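You operate a simulated robot arm through the tools that you are given. There is no shell and no other tool. Be economical: measure what you need, move in short steps, check, and stop when the job is done.

Carry out the task below with a simulated robot arm. There is one attempt and no reset: what you move stays moved.

TASK
Square both boards in the gap gauge and clip them down.
Fine: each lies against the long fence and its bar; the gap stays as it is, locked.

The check looks at the end state, three seconds after you hand in, the way a careful person would. Anything else that was tipped, shoved, dropped, spilled or broken makes it a failure.

THE ROBOT
A 7-joint arm with a two-finger parallel gripper, fixed in place. Base frame: the origin is at the foot of the arm, x ahead of it, y to its left, z up; the work surface is at about z = 0.938. Units: m, degrees, N and s.
With the tool pointing down near the work surface it reaches from about 0.28 to 0.68 m from the base axis. Its first joint turns from -66.0 to 66.0 degrees. Payload 1.57 kg.
The TCP is the grasp point between the finger pads, 0.03 m short of the fingertips. In the tool frame z runs along the fingers and y along their closing line. Largest opening 0.11 m; finger width 0.024, thickness 0.012; the body of the gripper, 0.048 by 0.112 m, starts 0.078 m behind the TCP.
Orientation is told as [roll, pitch, yaw] about the base's x, y, z axes, in that order, counted from this pose: with the fingers straight down and closing along the base's y, the tool's x points along the base's -x, its y along +y and its z along -z.

THE INTERFACE
- The arm moves only by the tool nudge_tool. Its argument "series" is a list of rows, each a list of 6 numbers: the shift along the tool's x, y, z in m, then the turn, a rotation vector about the tool's x, y, z in degrees. In form: [[x, y, z, ax, ay, az], ...]. A call has 1 to 8 rows; each row shifts and turns the commanded pose from where the row before left it, along the tool's axes as they then stand. "fingers" is the finger opening in m, from 0 to 0.11, set as the call begins (left out, the last holds). Rows are played at 5 a second. More than 0.05 m and 8.6 degrees between two rows, or a gripper value outside its range, and nothing of the call is played. Where a pose cannot be reached the arm comes as near as it can. A force on the tool above 40 N (or 10 N above the force at the start of the call, whichever is more), or a blocked arm, ends the call early, and 0.2 s more pass. The fingers move at their own pace (about 0.108 m/s each) and stop on an object; they squeeze with about 27 N. The grip force told is the motor's: it shows also when the fingers shut on nothing. Time passes only in rows, and 0.2 s behind the last, so rows that do not move let the fingers close. It gives the time, the measured TCP pose, the force on the tool (base axes), the opening and the grip force at its end, in the units of the frame above (readings bear some noise), with the torque about the TCP (base axes, N m) and any sound that the robot's microphone picked up, and new pictures: "pictures" is both (left out), scene, wrist or none.
- Cameras (640 x 400 px; columns grow to the right, rows downward): "scene" is fixed at [0.1582, -0.3785, 1.4022]; the picture's right is [0.76, -0.65, 0.00], its down [-0.37, -0.44, -0.82] and it looks along [0.53, 0.62, -0.57] (base axes); focal length 311 px, centre (320, 200). "wrist" rides on the gripper at [0.07, 0.016, -0.141] in the tool frame; the picture's right is [-0.23, 0.97, 0.00], its down [-0.86, -0.20, -0.48] and it looks along [-0.47, -0.11, 0.88] (tool axes); focal length 222 px, centre (320, 200). There is no depth. A picture from a camera that has moved, and an enlarged one, comes with that camera's place and axes in the base frame and with its lens. The place of the scene camera against the robot may be out by one fixed shift of up to 0.018 m in any direction.
- zoom(camera, box): a new picture of the part [left, top, right, bottom] of that camera's present view, enlarged. It takes no simulated time.
- job_done(): hands the job in; it is judged then, once.

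Go step by step. Nothing tells you positions but the pictures and the camera data: compare them with the known pose of the tool, close in by small moves and look again before you grip or let go. The budget is 120 turns and 200 pictures, counting those below and the enlarged ones. Unless the task says otherwise, let go and move clear before handing in.

The tools are called after "Call:" as a command line: name --pt "numbers of a row" for each row, then --argument value for the rest, lists and objects as JSON in quotes. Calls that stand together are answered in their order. nudge_tool: Moves the arm, as the interface text tells. Its arguments: {"type":"object","properties":{"series":{"type":"array","items":{"type":"array","items":{"type":"number"}}},"fingers":{"type":"number"},"pictures":{"type":"string","enum":["both","scene","wrist","none"]}},"required":["series"]} The other tools are called the same way: zoom (camera, box) takes an enlarged picture of a part of a camera's view; job_done () hands the job in.

At the start:

```text
time: 0.0
tool_pos: [0.4714, 0.0501, 1.2049]
tcp_rot: [0.0, 0.1, 0.0]
contact_force: [-0.1, 0.1, 0.8]
torque: [-0.02, 0.01, 0.01]
finger_gap: 0.11
grasp_force: 0.1
```

scene: 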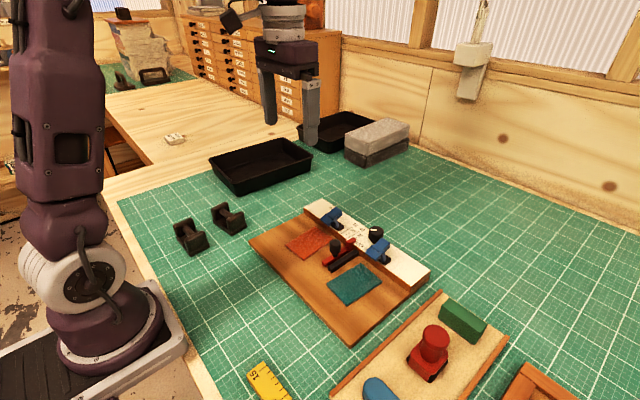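
wrist: 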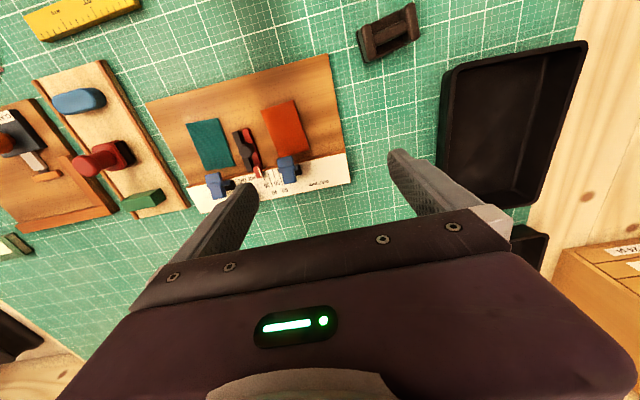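

I see a wooden gap gauge with a white fence, two boards (orange and teal), a central bar with a red lock, and blue clips. I'll zoom in to understand it first.

Call:
zoom --camera "scene" --box '[240, 185, 440, 350]'

Call:
zoom --camera "wrist" --box '[140, 50, 360, 220]'

```text
2.42 times, centred on (340, 268) of scene
camera zoom: at [0.1582, -0.3785, 1.4022], right [0.76, -0.65, 0.0], down [-0.37, -0.44, -0.82], along [0.53, 0.62, -0.57], focal length 755 px, centre (272, 36)
```

zoom: 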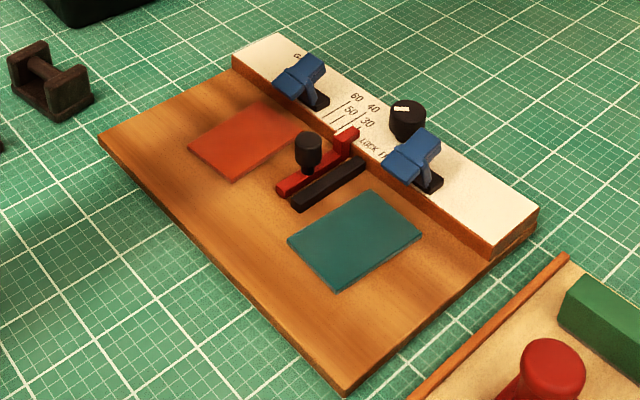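

```text
2.35 times, centred on (250, 135) of wrist
camera zoom: at [0.4002, 0.0663, 1.3469], right [0.23, 0.97, 0.0], down [0.86, -0.2, 0.48], along [0.47, -0.11, -0.88], focal length 523 px, centre (485, 353)
```

zoom: 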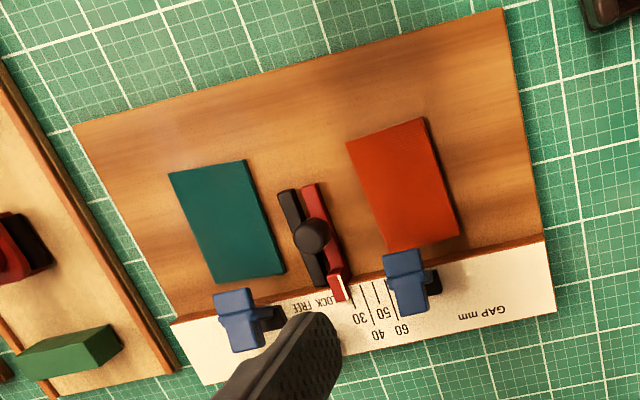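

The gauge appears aligned with the base axes: fence at far x (~0.55), boards skewed. I'll move nearer above it to read the lock and clips.

Call:
nudge_tool --pt "0.015 -0.04 0.03 0 0 0" --pt "0.015 -0.04 0.03 0 0 0" --pt "0.01 -0.03 0.02 0 0 0" --pt "0 0 0 0 0 0" --pictures "wrist"

```text
refused: row 1 steps farther than a row can; nothing moved
```

The row was slightly too long, so I'll use smaller steps.

Call:
nudge_tool --pt "0.01 -0.03 0.02 0 0 0" --pt "0.01 -0.03 0.02 0 0 0" --pt "0.01 -0.03 0.02 0 0 0" --pt "0.01 -0.02 0.02 0 0 0" --pt "0 0 0 0 0 0" --pictures "wrist"

Call:
zoom --camera "wrist" --box '[180, 60, 460, 235]'

```text
time: 1.2
tool_pos: [0.4308, -0.06, 1.1255]
tcp_rot: [-0.1, -0.1, 0.1]
contact_force: [-0.9, -0.2, -1.0]
torque: [-0.04, -0.01, -0.01]
finger_gap: 0.1101
grasp_force: 0.1
camera wrist: at [0.3599, -0.0435, 1.2666], right [0.23, 0.97, 0.0], down [0.85, -0.2, 0.48], along [0.47, -0.11, -0.88], focal length 222 px, centre (320, 200)
```

wrist: 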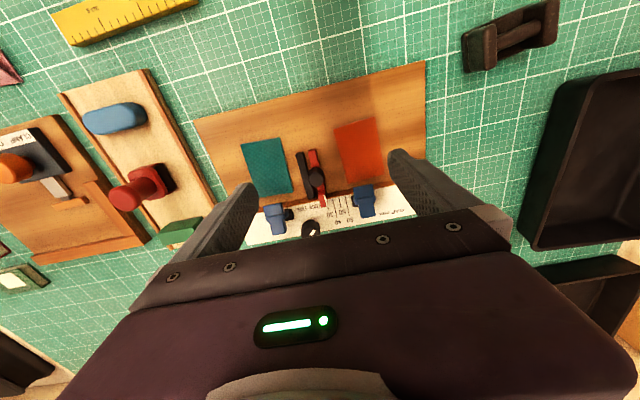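

```text
2.29 times, centred on (320, 148) of wrist
camera zoom: at [0.3599, -0.0435, 1.2666], right [0.23, 0.97, 0.0], down [0.85, -0.2, 0.48], along [0.47, -0.11, -0.88], focal length 508 px, centre (320, 320)
```

zoom: 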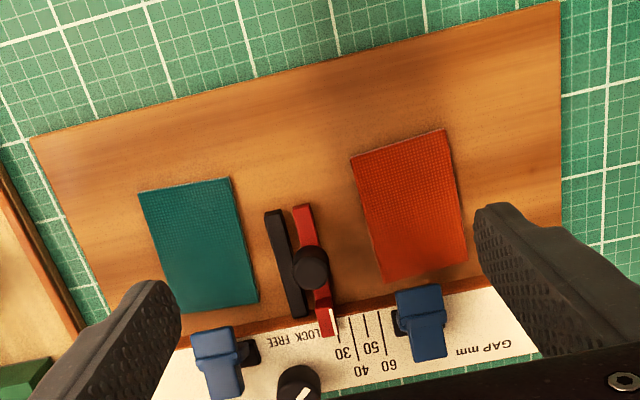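

Lock knob is partly hidden near the image bottom; I'll move forward in x to see it and the clips clearly.

Call:
nudge_tool --pt "-0.04 0 0 0 0 0" --pt "-0.04 0 0 0 0 0" --pt "-0.02 0 0 0 0 0" --pt "0 0 0 0 0 0" --pictures "none"

Call:
zoom --camera "wrist" --box '[220, 60, 420, 185]'

Call:
zoom --camera "scene" --box '[310, 190, 430, 280]'

```text
time: 2.2
tool_pos: [0.5315, -0.0586, 1.1259]
tcp_rot: [0.0, 0.0, -0.1]
contact_force: [0.7, -0.7, -0.5]
torque: [0.01, 0.0, -0.01]
finger_gap: 0.1098
grasp_force: 0.1
```

```text
3.20 times, centred on (320, 122) of wrist
camera zoom: at [0.4617, -0.042, 1.2668], right [0.23, 0.97, 0.0], down [0.86, -0.2, 0.48], along [0.47, -0.11, -0.88], focal length 711 px, centre (320, 448)
```

zoom: 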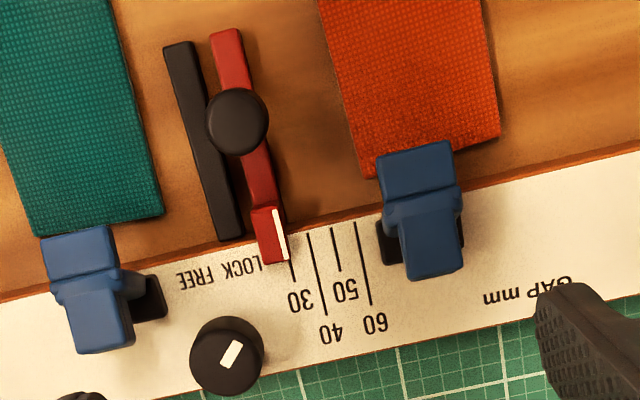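

```text
4.44 times, centred on (370, 235) of scene
camera zoom: at [0.1582, -0.3785, 1.4022], right [0.76, -0.65, 0.0], down [-0.37, -0.44, -0.82], along [0.53, 0.62, -0.57], focal length 1383 px, centre (98, 44)
```

zoom: 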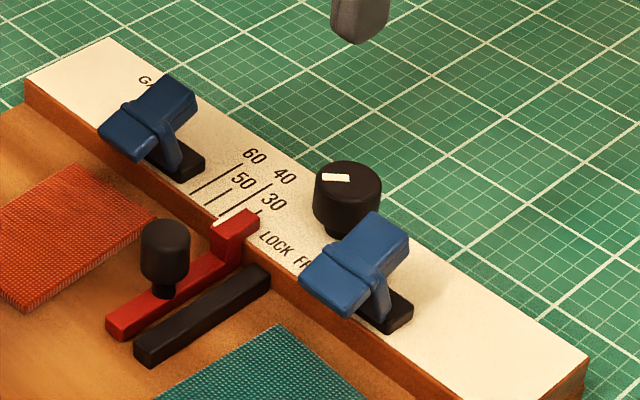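

The lock knob's mark points towards LOCK, red bar pointer near 30. I'll zoom on the knob and the clips in detail.

Call:
zoom --camera "scene" --box '[360, 215, 400, 255]'

Call:
zoom --camera "scene" --box '[320, 195, 360, 235]'

Call:
zoom --camera "wrist" --box '[270, 150, 310, 190]'

```text
10.00 times, centred on (380, 235) of scene
camera zoom: at [0.1582, -0.3785, 1.4022], right [0.76, -0.65, 0.0], down [-0.37, -0.44, -0.82], along [0.53, 0.62, -0.57], focal length 3113 px, centre (-280, -150)
```

zoom: 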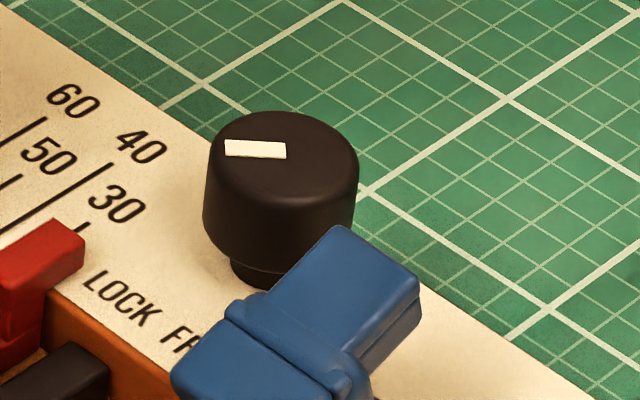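

```text
10.00 times, centred on (340, 215) of scene
camera zoom: at [0.1582, -0.3785, 1.4022], right [0.76, -0.65, 0.0], down [-0.37, -0.44, -0.82], along [0.53, 0.62, -0.57], focal length 3113 px, centre (120, 50)
```

zoom: 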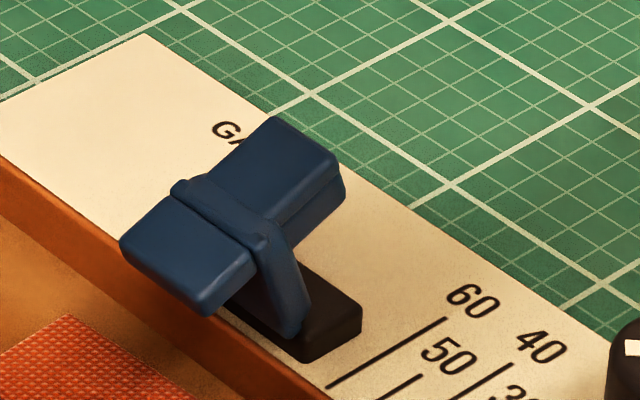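

```text
10.00 times, centred on (290, 170) of wrist
camera zoom: at [0.4617, -0.042, 1.2668], right [0.23, 0.97, 0.0], down [0.86, -0.2, 0.48], along [0.47, -0.11, -0.88], focal length 2221 px, centre (620, 500)
```

zoom: 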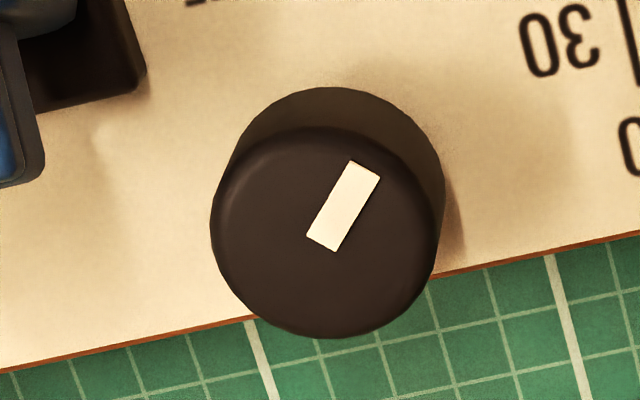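

The mark points to LOCK. Bars run along x (red outer face y≈-0.069, black outer face y≈-0.0975), fence face x≈0.518. Orange is skewed about +4.5°, teal about -5°. Before touching anything, I'll get a low side view of the clips.

Call:
nudge_tool --pt "0 -0.045 0 -4 0 0" --pt "0 -0.04 0 -8 0 0" --pt "0 -0.04 0 -8 0 0" --pt "0 -0.03 0 -8 0 0" --pt "0 0 0 -8 0 0" --pt "0 0 0 -8 0 0" --pt "0 0 0 -8 0 0" --pt "0 0 0 0 0 0"

```text
time: 4.0
tool_pos: [0.531, -0.2072, 1.0975]
tcp_rot: [39.9, 1.7, 0.7]
contact_force: [-0.1, -0.3, -0.1]
torque: [-0.02, 0.01, 0.01]
finger_gap: 0.1103
grasp_force: 0.1
out of reach, approached as far as the arm can: row 6, 7
camera wrist: at [0.464, -0.2858, 1.2182], right [0.23, 0.75, 0.62], down [0.87, -0.45, 0.21], along [0.44, 0.49, -0.76], focal length 222 px, centre (320, 200)
```

scene: 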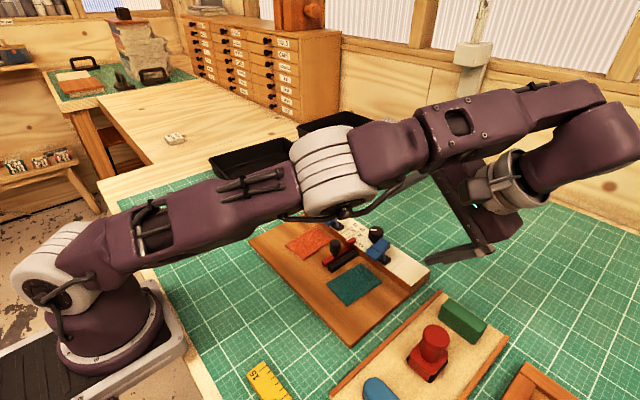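
wrist: 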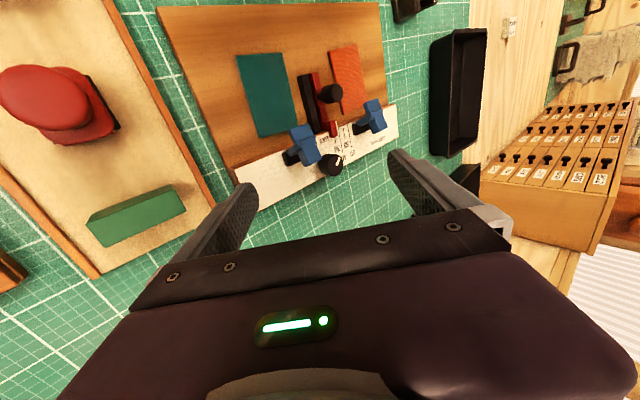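

Call:
zoom --camera "wrist" --box '[270, 70, 400, 190]'

```text
3.33 times, centred on (335, 130) of wrist
camera zoom: at [0.464, -0.2858, 1.2182], right [0.23, 0.75, 0.62], down [0.87, -0.45, 0.21], along [0.44, 0.49, -0.76], focal length 740 px, centre (270, 433)
```

zoom: 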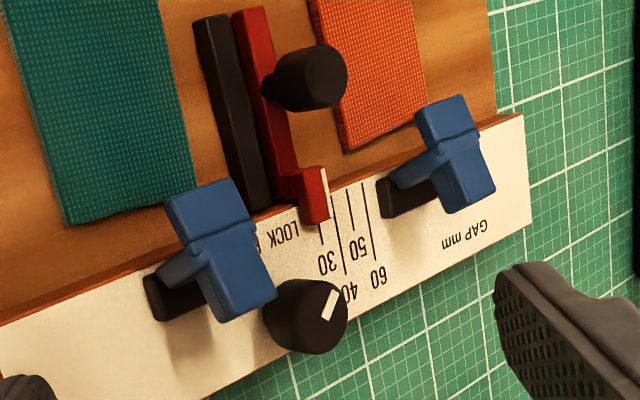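

The clips are hinged levers with raised tips (about z≈0.995, overhanging the fence to x≈0.497), so boards pass under and pressing should close them. I'll return upright and rise above the orange board.

Call:
nudge_tool --pt "0 0 -0.02 8 0 0" --pt "0 0.0 -0.01 8 0 0" --pt "0 0.0 0 8 0 0" --pt "0.02 0.03 0 8 0 0" --pt "0.02 0.04 0 8 0 0" --pt "0.02 0.04 0 0 0 0" --pt "0 0.04 0 0 0 0" --pt "0 0 0 0 0 0" --pictures "none"

```text
time: 5.8
tool_pos: [0.4699, -0.0764, 1.1358]
tcp_rot: [-0.2, 1.6, 0.8]
contact_force: [0.7, 0.5, -0.3]
torque: [-0.05, 0.03, 0.02]
finger_gap: 0.11
grasp_force: 0.0
```

I'm straightening the small residual tilt and moving over the orange board with opening ~0.075.

Call:
nudge_tool --pt "0.007 0.035 0 -0.2 -1.6 0.8" --pt "0 0.035 0.02 0 0 0" --pt "0 0 0.04 0 0 0" --pt "0 0 0.02 0 0 0" --pt "0 0 0 0 0 0" --fingers 0.075

```text
time: 7.0
tool_pos: [0.4599, -0.006, 1.0558]
tcp_rot: [0.1, 0.1, 0.1]
contact_force: [0.2, -0.5, 0.3]
torque: [0.03, -0.03, 0.01]
finger_gap: 0.0749
grasp_force: 0.1
camera wrist: at [0.3896, 0.01, 1.1975], right [0.23, 0.97, 0.0], down [0.86, -0.2, 0.48], along [0.47, -0.11, -0.88], focal length 222 px, centre (320, 200)
```

scene: 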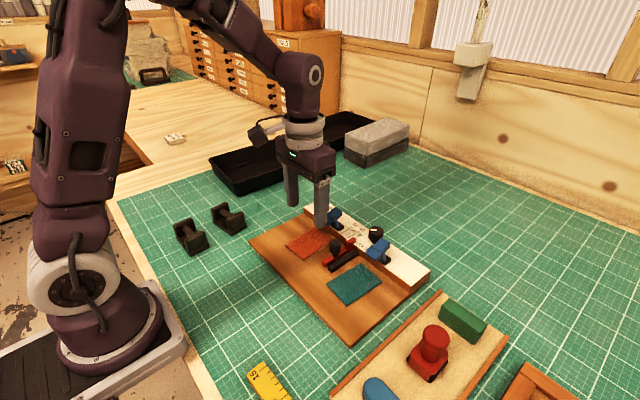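
wrist: 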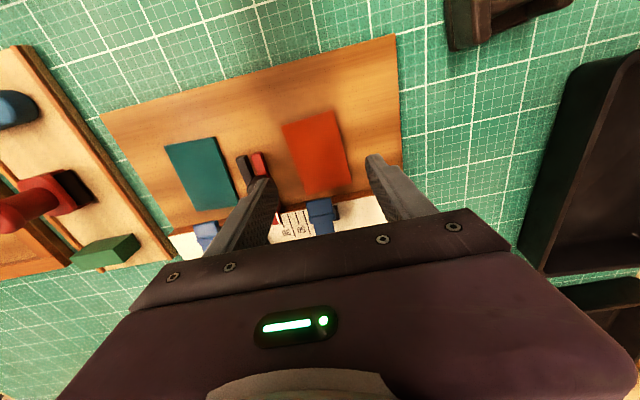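

Fingers straddle the orange board with clearance from the red handle. I'll descend to just above the plate.

Call:
nudge_tool --pt "0 0 0.025 0 0 0" --pt "0 0 0.02 0 0 0" --pt "0 0 0.015 0 0 0" --pt "0 0 0 0 0 0" --pictures "wrist"

Call:
zoom --camera "scene" --box '[250, 180, 410, 290]'

```text
time: 8.0
tool_pos: [0.4597, -0.0064, 0.996]
tcp_rot: [0.1, 0.1, 0.2]
contact_force: [0.6, -0.5, 0.5]
torque: [0.02, 0.01, -0.04]
finger_gap: 0.075
grasp_force: 0.0
camera wrist: at [0.3896, 0.0108, 1.1381], right [0.23, 0.97, 0.0], down [0.86, -0.2, 0.48], along [0.46, -0.11, -0.88], focal length 222 px, centre (320, 200)
```

wrist: 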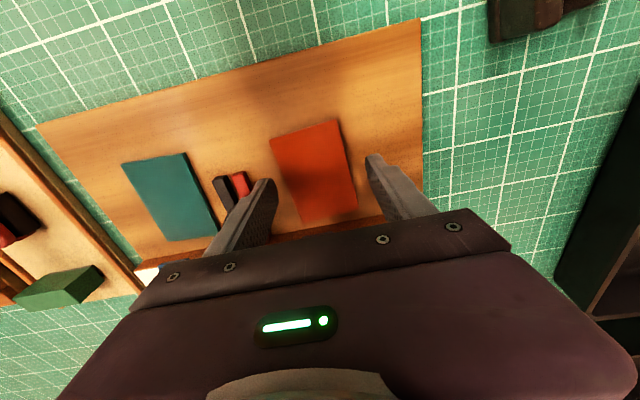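

```text
3.64 times, centred on (330, 235) of scene
camera zoom: at [0.1582, -0.3785, 1.4022], right [0.76, -0.65, 0.0], down [-0.37, -0.44, -0.82], along [0.53, 0.62, -0.57], focal length 1132 px, centre (284, 73)
```

zoom: 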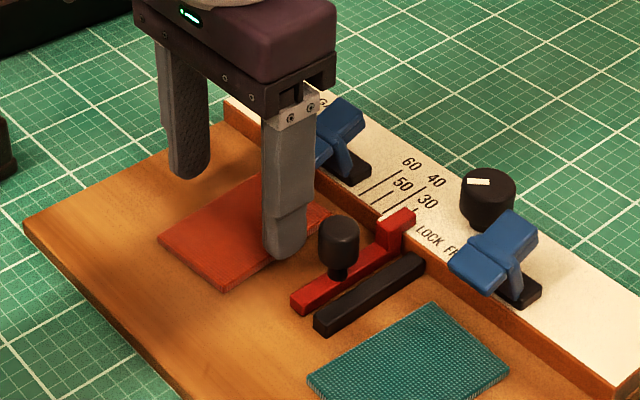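

The boards look thin (~5 mm). I'll go down in small steps to touch the plate.

Call:
nudge_tool --pt "0 0 0.004 0 0 0" --pt "0 0 0.003 0 0 0" --pt "0 0 0.002 0 0 0" --pt "0 0 0 0 0 0" --pictures "none"

Call:
zoom --camera "scene" --box '[250, 180, 410, 290]'

```text
time: 9.0
tool_pos: [0.46, -0.0055, 0.9873]
tcp_rot: [0.1, 0.1, 0.0]
contact_force: [-0.8, -0.1, -0.5]
torque: [-0.02, 0.02, -0.01]
finger_gap: 0.0747
grasp_force: 0.0
```

```text
3.64 times, centred on (330, 235) of scene
camera zoom: at [0.1582, -0.3785, 1.4022], right [0.76, -0.65, 0.0], down [-0.37, -0.44, -0.82], along [0.53, 0.62, -0.57], focal length 1132 px, centre (284, 73)
```

zoom: 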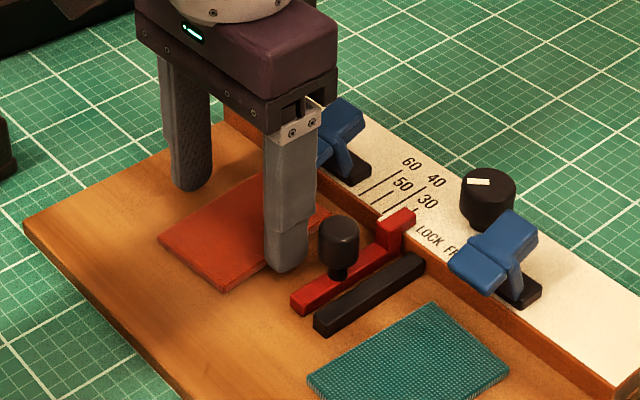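

No contact yet at tip z≈0.957. Continuing down gently.

Call:
nudge_tool --pt "0 0 0.002 0 0 0" --pt "0 0 0.001 0 0 0" --pt "0 0 0.001 0 0 0" --pt "0 0 0 0 0 0" --pictures "none"

```text
time: 10.0
tool_pos: [0.4613, -0.0072, 0.9838]
tcp_rot: [0.2, 0.1, 0.1]
contact_force: [-0.6, -0.1, -0.2]
torque: [0.03, 0.02, 0.01]
finger_gap: 0.0749
grasp_force: 0.0
```

Call:
nudge_tool --pt "0 0 0.001 0 0 0" --pt "0 0 0.001 0 0 0" --pt "0 0 0 0 0 0" --pictures "none"

Call:
zoom --camera "scene" --box '[270, 200, 350, 270]'

```text
time: 10.8
tool_pos: [0.4612, -0.0082, 0.9813]
tcp_rot: [0.1, 0.0, 0.0]
contact_force: [0.5, -0.2, -0.7]
torque: [0.0, -0.02, -0.02]
finger_gap: 0.075
grasp_force: 0.1
```

```text
5.71 times, centred on (310, 235) of scene
camera zoom: at [0.1582, -0.3785, 1.4022], right [0.76, -0.65, 0.0], down [-0.37, -0.44, -0.82], along [0.53, 0.62, -0.57], focal length 1779 px, centre (377, 0)
```

zoom: 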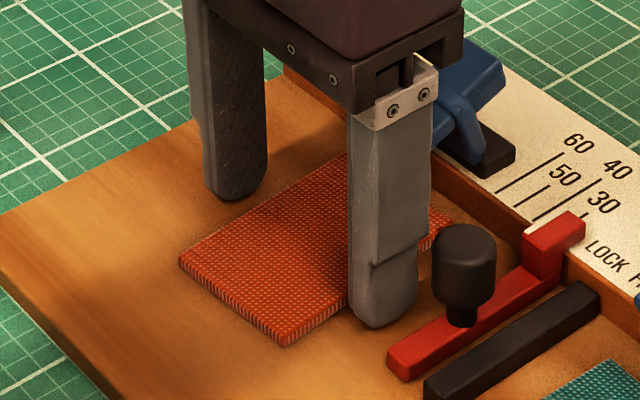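

Still free at tip z≈0.951; a couple more millimetres.

Call:
nudge_tool --pt "0 0 0.001 0 0 0" --pt "0 0 0.001 0 0 0" --pt "0 0 0 0 0 0" --pictures "none"

```text
time: 11.6
tool_pos: [0.4609, -0.0081, 0.9799]
tcp_rot: [0.2, 0.0, 0.0]
contact_force: [-4.1, -0.6, 21.8]
torque: [-0.96, 0.09, -0.19]
finger_gap: 0.0755
grasp_force: 0.3
```

Plate is at z≈0.950. I'll lift 2 mm and close on the board sides to square it.

Call:
nudge_tool --pt "0 0 -0.001 0 0 0" --pt "0 0 -0.001 0 0 0" --pt "0 0 0 0 0 0" --pt "0 0 0 0 0 0" --fingers 0.05

Call:
zoom --camera "scene" --box '[270, 200, 350, 270]'

```text
time: 12.6
tool_pos: [0.4611, -0.0068, 0.9815]
tcp_rot: [0.1, 0.0, 0.1]
contact_force: [0.1, -0.4, -0.2]
torque: [-0.02, 0.0, -0.02]
finger_gap: 0.0578
grasp_force: 26.9
camera wrist: at [0.3906, 0.0097, 1.1231], right [0.23, 0.97, 0.0], down [0.86, -0.2, 0.48], along [0.46, -0.11, -0.88], focal length 222 px, centre (320, 200)
```

scene: 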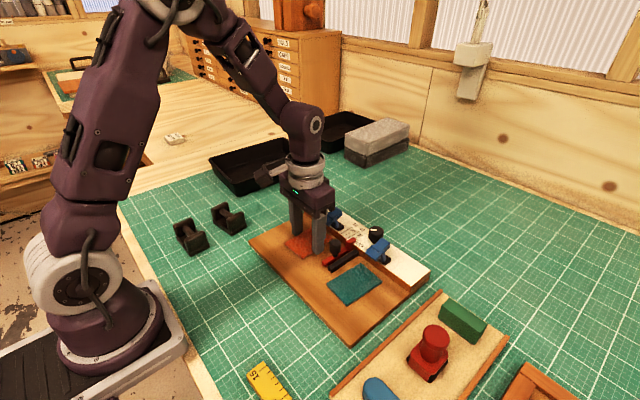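
wrist: 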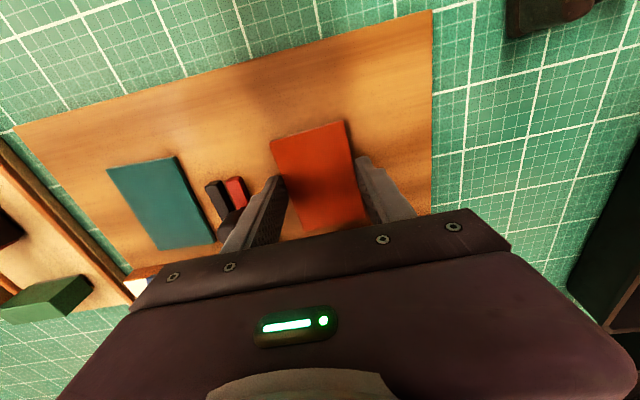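

```text
5.71 times, centred on (310, 235) of scene
camera zoom: at [0.1582, -0.3785, 1.4022], right [0.76, -0.65, 0.0], down [-0.37, -0.44, -0.82], along [0.53, 0.62, -0.57], focal length 1779 px, centre (377, 0)
```

zoom: 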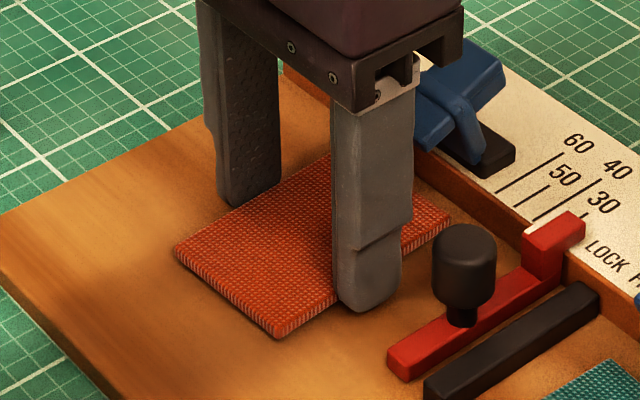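

Board is squared in the grip (58 mm wide). Now I'll slide it towards the fence in 2 mm steps.

Call:
nudge_tool --pt "-0.002 -0.002 0 0 0 0" --pt "-0.002 -0.002 0 0 0 0" --pt "-0.002 -0.002 0 0 0 0" --pt "-0.002 -0.002 0 0 0 0" --pt "-0.001 -0.002 0 0 0 0" --pt "0 0 0 0 0 0"

Call:
zoom --camera "scene" --box '[270, 200, 370, 270]'

```text
time: 14.0
tool_pos: [0.4679, -0.0167, 0.9815]
tcp_rot: [0.1, 0.1, 0.1]
contact_force: [0.6, 0.5, 0.1]
torque: [-0.02, 0.02, 0.03]
finger_gap: 0.0576
grasp_force: 26.9
camera wrist: at [0.399, -0.0009, 1.1232], right [0.23, 0.97, 0.0], down [0.86, -0.2, 0.48], along [0.46, -0.11, -0.88], focal length 222 px, centre (320, 200)
```

scene: 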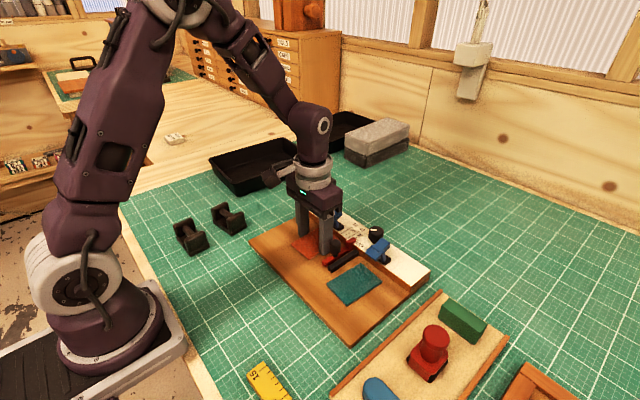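
wrist: 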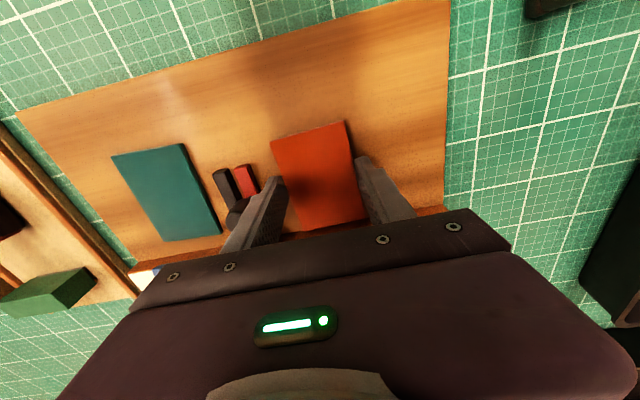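

```text
5.71 times, centred on (320, 235) of scene
camera zoom: at [0.1582, -0.3785, 1.4022], right [0.76, -0.65, 0.0], down [-0.37, -0.44, -0.82], along [0.53, 0.62, -0.57], focal length 1779 px, centre (320, 0)
```

zoom: 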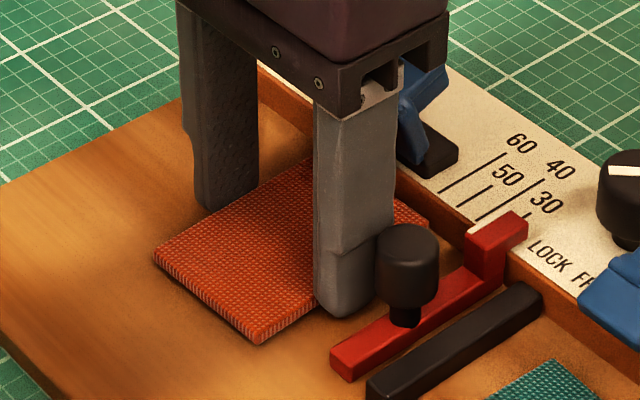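

Moved well, still a small gap to the fence. Continuing in +x by 1 mm steps.

Call:
nudge_tool --pt "-0.001 0 0 0 0 0" --pt "-0.001 0 0 0 0 0" --pt "-0.001 0 0 0 0 0" --pt "0 0 0 0 0 0" --pictures "none"

Call:
zoom --camera "scene" --box '[310, 210, 350, 250]'

```text
time: 15.0
tool_pos: [0.4723, -0.017, 0.9814]
tcp_rot: [0.0, 0.2, 0.1]
contact_force: [-5.2, 0.8, 0.4]
torque: [0.0, 0.14, -0.06]
finger_gap: 0.0573
grasp_force: 27.4
```

```text
10.00 times, centred on (330, 230) of scene
camera zoom: at [0.1581, -0.3785, 1.4022], right [0.76, -0.65, 0.0], down [-0.37, -0.44, -0.82], along [0.53, 0.62, -0.57], focal length 3113 px, centre (220, -100)
```

zoom: 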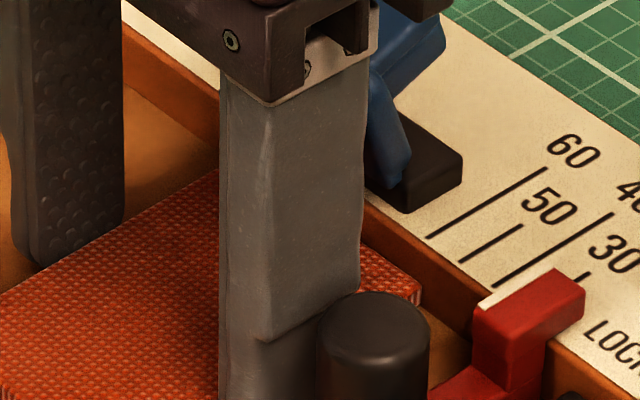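

Resistance of 5 N in x suggests the fence is reached; one more millimetre to confirm.

Call:
nudge_tool --pt "-0.001 0 0 0 0 0" --pt "0 0 0 0 0 0" --pictures "wrist"

```text
time: 15.6
tool_pos: [0.4728, -0.0175, 0.9817]
tcp_rot: [0.1, 0.3, 0.2]
contact_force: [-10.1, 3.4, -2.4]
torque: [0.16, 0.32, -0.09]
finger_gap: 0.0572
grasp_force: 26.9
camera wrist: at [0.4026, -0.0009, 1.1233], right [0.23, 0.97, 0.0], down [0.86, -0.2, 0.48], along [0.46, -0.11, -0.88], focal length 222 px, centre (320, 200)
```

wrist: 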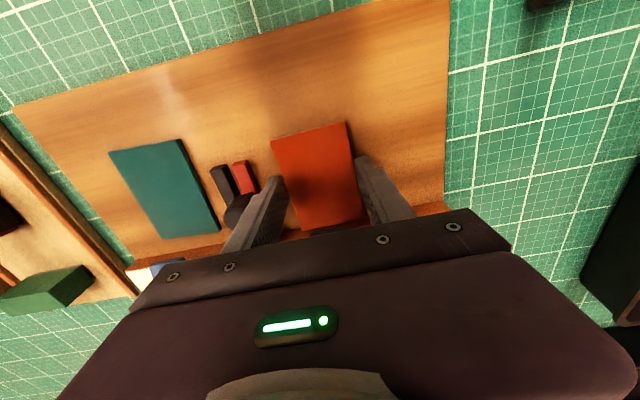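

Orange is against the fence (10 N). I'll open slightly (mindful of the red handle), lift, and then shift over to its +y side to push it to the red bar.

Call:
nudge_tool --pt "0.001 0 0 0 0 0" --pt "0 0 0 0 0 0" --pt "0 0 -0.01 0 0 0" --pt "0 0 -0.03 0 0 0" --pt "0 0 -0.02 0 0 0" --pt "0 0 0 0 0 0" --fingers 0.066

```text
time: 17.0
tool_pos: [0.4725, -0.0161, 1.0414]
tcp_rot: [0.1, 0.2, 0.1]
contact_force: [0.5, -0.4, -0.1]
torque: [0.0, 0.0, 0.02]
finger_gap: 0.0661
grasp_force: 0.0
camera wrist: at [0.402, -0.0005, 1.1835], right [0.23, 0.97, 0.0], down [0.86, -0.2, 0.48], along [0.46, -0.11, -0.88], focal length 222 px, centre (320, 200)
```

scene: 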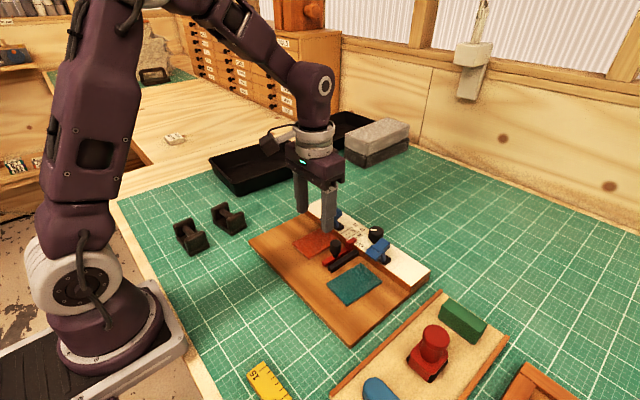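
wrist: 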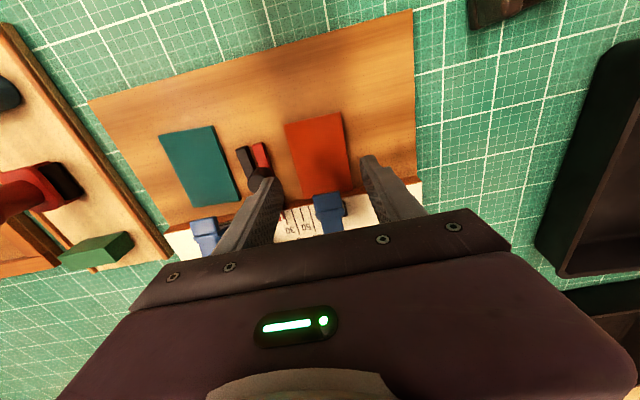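

Orange sits at the fence, squared. Now I close the fingers and drop down at its +y side.

Call:
nudge_tool --pt "0 0.025 0 0 0 0" --pt "0 0.023 0 0 0 0" --pt "0 0 0 0 0 0" --pt "0 0 0.03 0 0 0" --pt "0 0 0.02 0 0 0" --pt "0 0 0.0095 0 0 0" --pt "0 0 0 0 0 0" --fingers 0

Call:
zoom --camera "scene" --box '[270, 190, 370, 270]'

```text
time: 18.6
tool_pos: [0.4731, 0.0306, 0.9814]
tcp_rot: [0.1, 0.1, 0.0]
contact_force: [0.1, 1.4, -0.8]
torque: [-0.02, -0.03, 0.01]
finger_gap: 0.0
grasp_force: 21.0
camera wrist: at [0.4019, 0.0471, 1.1233], right [0.23, 0.97, 0.0], down [0.86, -0.2, 0.48], along [0.46, -0.11, -0.88], focal length 222 px, centre (320, 200)
```

scene: 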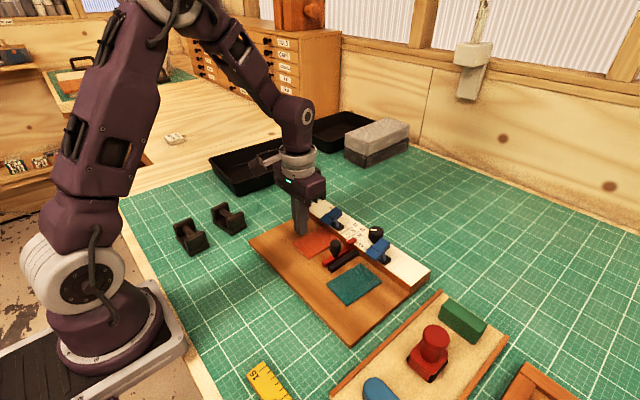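
wrist: 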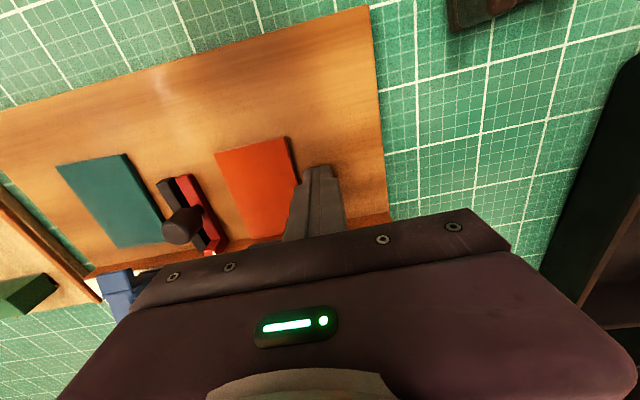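

```text
5.00 times, centred on (320, 230) of scene
camera zoom: at [0.1582, -0.3785, 1.4022], right [0.76, -0.65, 0.0], down [-0.37, -0.44, -0.82], along [0.53, 0.62, -0.57], focal length 1556 px, centre (320, 50)
```

zoom: 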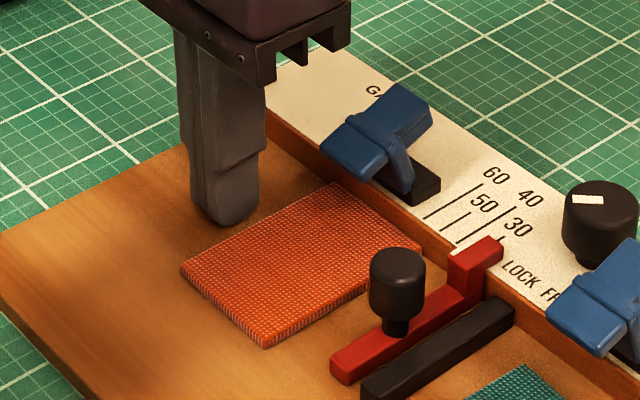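

Finger is beside the board. I'll push in -y 22 mm, then look.

Call:
nudge_tool --pt "0 -0.005 0 0 0 0" --pt "0 -0.004 0 0 0 0" --pt "0 -0.004 0 0 0 0" --pt "0 -0.003 0 0 0 0" --pt "0 -0.003 0 0 0 0" --pt "0 -0.003 0 0 0 0" --pt "0 0 0 0 0 0" --pictures "wrist"

Call:
zoom --camera "scene" --box '[270, 190, 370, 270]'

```text
time: 20.2
tool_pos: [0.4737, 0.0092, 0.9828]
tcp_rot: [0.1, 0.1, 0.1]
contact_force: [-0.2, 0.0, -0.3]
torque: [0.01, 0.02, -0.03]
finger_gap: 0.0
grasp_force: 21.3
camera wrist: at [0.4019, 0.0255, 1.124], right [0.23, 0.97, 0.0], down [0.86, -0.2, 0.48], along [0.46, -0.11, -0.88], focal length 222 px, centre (320, 200)
```

wrist: 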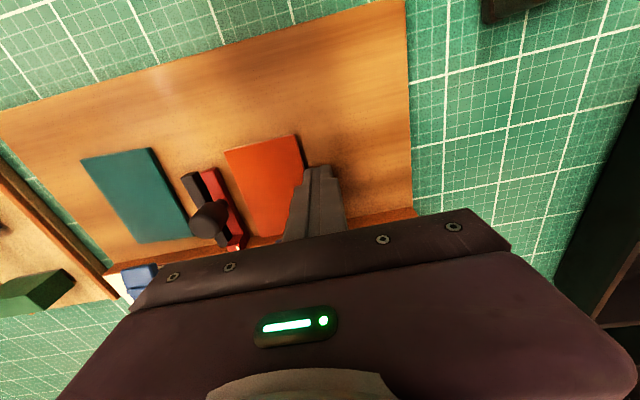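

```text
5.00 times, centred on (320, 230) of scene
camera zoom: at [0.1582, -0.3785, 1.4022], right [0.76, -0.65, 0.0], down [-0.37, -0.44, -0.82], along [0.53, 0.62, -0.57], focal length 1556 px, centre (320, 50)
```

zoom: 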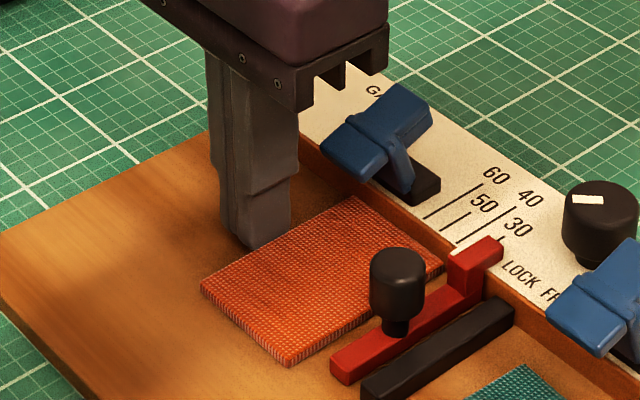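

About 8 mm remains before the red bar. Approaching with smaller steps.

Call:
nudge_tool --pt "0 -0.002 0 0 0 0" --pt "0 -0.002 0 0 0 0" --pt "0 -0.001 0 0 0 0" --pt "0 -0.001 0 0 0 0" --pt "0 0 0 0 0 0" --pictures "none"

Call:
zoom --camera "scene" --box '[300, 210, 370, 270]'

```text
time: 21.4
tool_pos: [0.4718, 0.0031, 0.9817]
tcp_rot: [0.1, 0.1, 0.1]
contact_force: [-0.2, -1.1, 0.0]
torque: [0.01, -0.02, -0.01]
finger_gap: 0.0002
grasp_force: 21.5
```

```text
6.67 times, centred on (335, 240) of scene
camera zoom: at [0.1582, -0.3785, 1.4022], right [0.76, -0.65, 0.0], down [-0.37, -0.44, -0.82], along [0.53, 0.62, -0.57], focal length 2075 px, centre (220, -67)
```

zoom: 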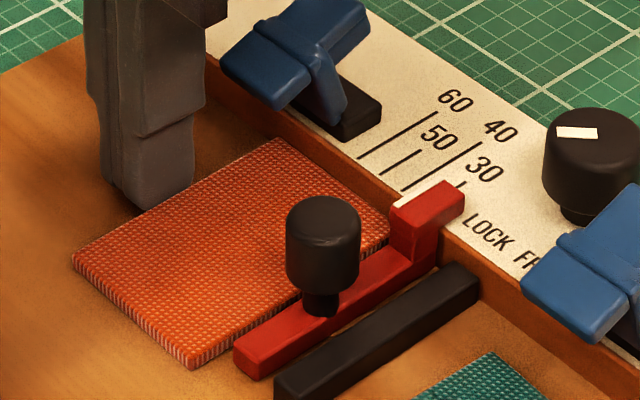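

A few millimetres left; stepping 1 mm at a time and watching force and the red pointer.

Call:
nudge_tool --pt "0 -0.001 0 0 0 0" --pt "0 -0.001 0 0 0 0" --pt "0 0 0 0 0 0" --pictures "none"

Call:
zoom --camera "scene" --box '[310, 220, 370, 270]'

```text
time: 22.2
tool_pos: [0.4722, 0.0001, 0.982]
tcp_rot: [0.1, 0.1, 0.1]
contact_force: [-0.1, 0.1, 0.3]
torque: [0.0, 0.01, 0.03]
finger_gap: 0.0
grasp_force: 22.2
```

```text
8.00 times, centred on (340, 245) of scene
camera zoom: at [0.1582, -0.3785, 1.4022], right [0.76, -0.65, 0.0], down [-0.37, -0.44, -0.82], along [0.53, 0.62, -0.57], focal length 2490 px, centre (160, -160)
```

zoom: 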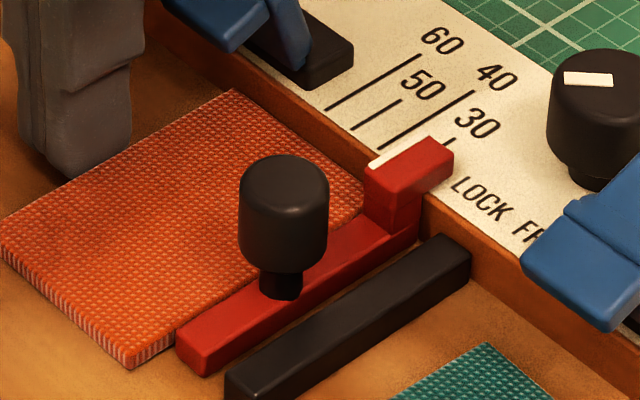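

Nearly touching; one more pair of 1 mm steps.

Call:
nudge_tool --pt "0 -0.001 0 0 0 0" --pt "0 0 0 0 0 0" --pictures "wrist"

Call:
zoom --camera "scene" --box '[310, 220, 370, 270]'

```text
time: 22.8
tool_pos: [0.4722, 0.0, 0.9823]
tcp_rot: [0.1, 0.0, 0.0]
contact_force: [-0.4, -0.3, 0.2]
torque: [-0.02, 0.02, 0.03]
finger_gap: 0.0
grasp_force: 21.5
camera wrist: at [0.4017, 0.0163, 1.1237], right [0.23, 0.97, 0.0], down [0.86, -0.2, 0.48], along [0.46, -0.11, -0.88], focal length 222 px, centre (320, 200)
```

wrist: 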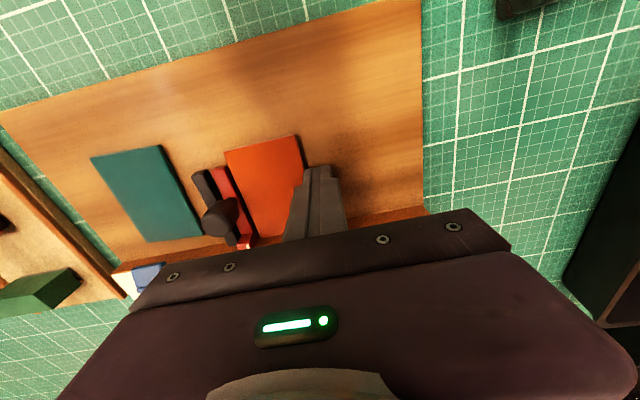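

```text
8.00 times, centred on (340, 245) of scene
camera zoom: at [0.1582, -0.3785, 1.4022], right [0.76, -0.65, 0.0], down [-0.37, -0.44, -0.82], along [0.53, 0.62, -0.57], focal length 2490 px, centre (160, -160)
```

zoom: 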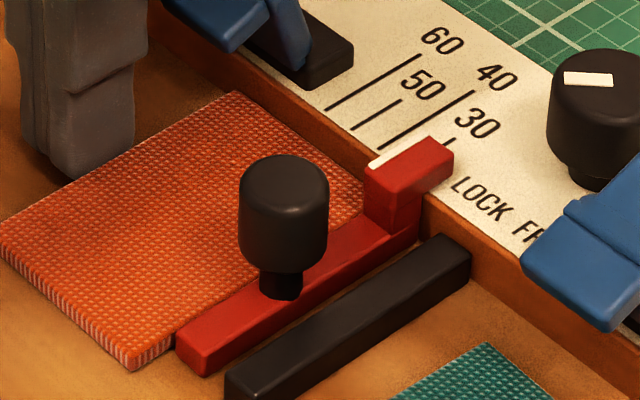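

I'll check the gap more closely with the wrist view, then keep stepping.

Call:
nudge_tool --pt "0 -0.001 0 0 0 0" --pt "0 0 0 0 0 0" --pictures "none"

Call:
zoom --camera "wrist" --box '[180, 120, 320, 250]'

```text
time: 23.4
tool_pos: [0.472, -0.0013, 0.9825]
tcp_rot: [0.0, 0.1, 0.0]
contact_force: [0.6, -0.2, 0.0]
torque: [0.01, -0.08, -0.01]
finger_gap: 0.0
grasp_force: 21.2
```

```text
3.08 times, centred on (250, 185) of wrist
camera zoom: at [0.4018, 0.0156, 1.1243], right [0.23, 0.97, 0.0], down [0.86, -0.2, 0.48], along [0.47, -0.11, -0.88], focal length 684 px, centre (535, 246)
```

zoom: 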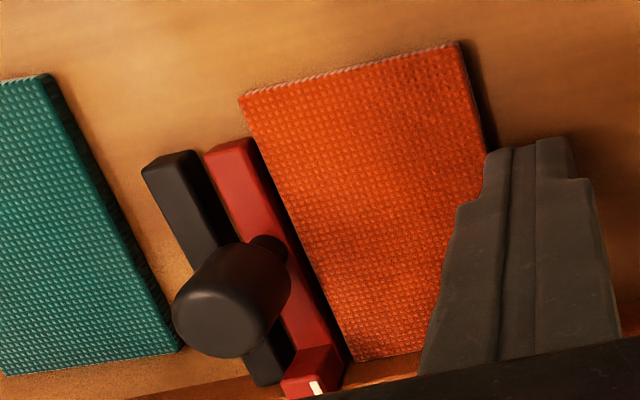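

A ~2 mm gap is still visible. Continuing.

Call:
nudge_tool --pt "0 -0.001 0 0 0 0" --pt "0 -0.001 0 0 0 0" --pt "0 0 0 0 0 0" --pictures "none"

Call:
zoom --camera "wrist" --box '[180, 120, 320, 250]'

```text
time: 24.2
tool_pos: [0.4726, -0.0026, 0.9816]
tcp_rot: [0.1, 0.1, 0.1]
contact_force: [-0.5, 0.4, 0.1]
torque: [0.01, 0.0, 0.0]
finger_gap: 0.0
grasp_force: 21.6
```

```text
3.08 times, centred on (250, 185) of wrist
camera zoom: at [0.4021, 0.0138, 1.1243], right [0.23, 0.97, 0.0], down [0.86, -0.2, 0.48], along [0.46, -0.11, -0.88], focal length 684 px, centre (535, 246)
```

zoom: 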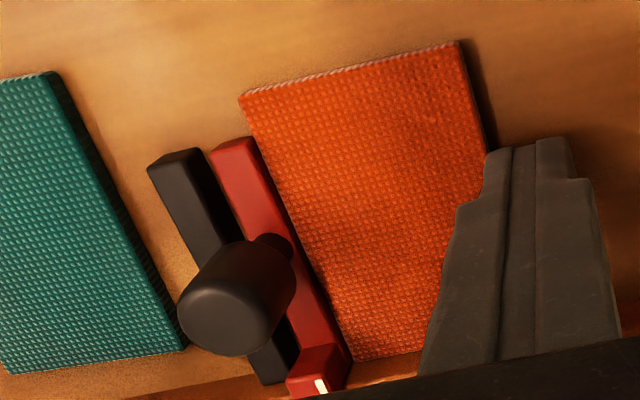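

Gap nearly closed. One more millimetre.

Call:
nudge_tool --pt "0 -0.001 0 0 0 0" --pt "0 0 0 0 0 0" --pt "0 0 0 0 0 0" --pictures "none"

Call:
zoom --camera "wrist" --box '[180, 120, 320, 250]'

```text
time: 25.0
tool_pos: [0.4728, -0.0036, 0.9829]
tcp_rot: [0.1, 0.0, 0.0]
contact_force: [-0.8, 0.7, -0.8]
torque: [0.01, 0.01, 0.0]
finger_gap: 0.0
grasp_force: 21.2
```

```text
3.08 times, centred on (250, 185) of wrist
camera zoom: at [0.4023, 0.0124, 1.1244], right [0.23, 0.97, 0.0], down [0.86, -0.2, 0.48], along [0.47, -0.11, -0.88], focal length 684 px, centre (535, 246)
```

zoom: 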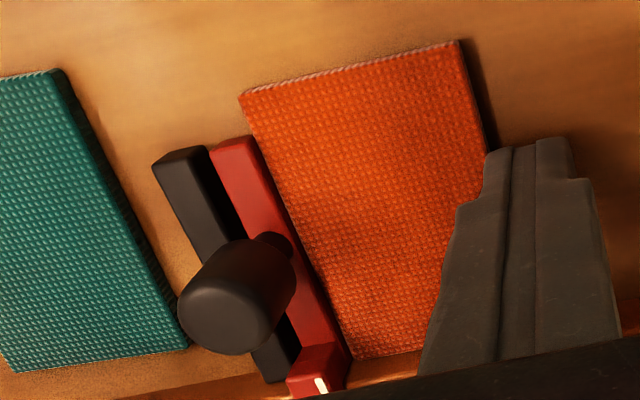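

The red bar seems to have shifted slightly with almost no force, so it might not be locked. I'm stopping to check the pointer.

Call:
zoom --camera "scene" --box '[310, 220, 370, 270]'

```text
8.00 times, centred on (340, 245) of scene
camera zoom: at [0.1582, -0.3785, 1.4022], right [0.76, -0.65, 0.0], down [-0.37, -0.44, -0.82], along [0.53, 0.62, -0.57], focal length 2490 px, centre (160, -160)
```

zoom: 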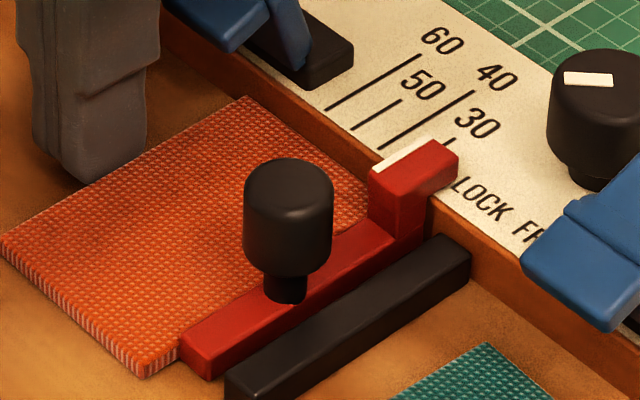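

The red bar did move about 1–2 mm: it isn't holding despite the mark. I'll back off the finger and take the same zoom as at the start to measure how far.

Call:
nudge_tool --pt "0 0.004 0 0 0 0" --pt "0 0.006 0 0 0 0" --pt "0 0 -0.03 0 0 0" --pt "0 0 -0.04 0 0 0" --pt "0.03 0 -0.02 0 0 0" --pt "0 0 0 0 0 0" --pictures "wrist"

Call:
zoom --camera "scene" --box '[360, 215, 400, 255]'

Call:
zoom --camera "scene" --box '[310, 190, 430, 280]'

```text
time: 26.4
tool_pos: [0.4421, 0.0064, 1.0721]
tcp_rot: [0.1, 0.1, 0.0]
contact_force: [0.7, -0.3, -0.9]
torque: [0.02, 0.0, 0.0]
finger_gap: 0.0
grasp_force: 21.1
camera wrist: at [0.3714, 0.0227, 1.2131], right [0.23, 0.97, 0.0], down [0.86, -0.2, 0.48], along [0.46, -0.11, -0.88], focal length 222 px, centre (320, 200)
```

wrist: 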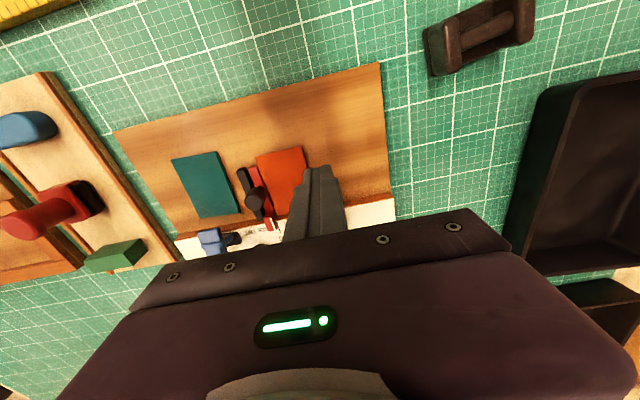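

```text
10.00 times, centred on (380, 235) of scene
camera zoom: at [0.1582, -0.3785, 1.4022], right [0.76, -0.65, 0.0], down [-0.37, -0.44, -0.82], along [0.53, 0.62, -0.57], focal length 3113 px, centre (-280, -150)
```

zoom: 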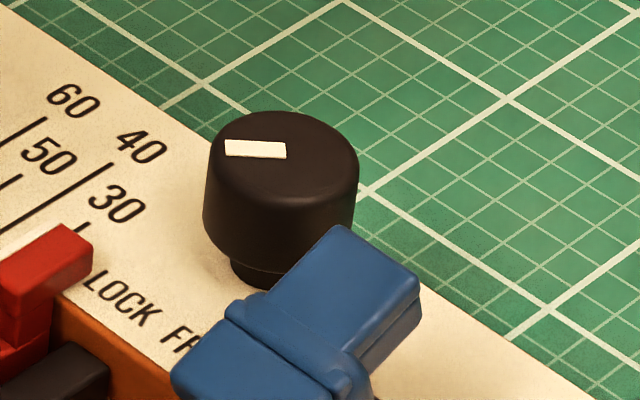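

```text
4.44 times, centred on (370, 235) of scene
camera zoom: at [0.1582, -0.3785, 1.4022], right [0.76, -0.65, 0.0], down [-0.37, -0.44, -0.82], along [0.53, 0.62, -0.57], focal length 1383 px, centre (98, 44)
```

zoom: 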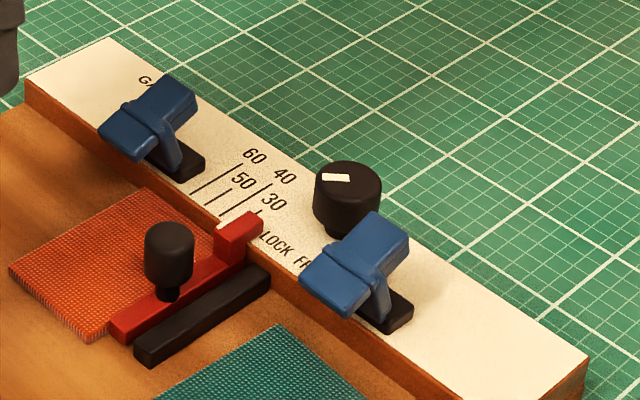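

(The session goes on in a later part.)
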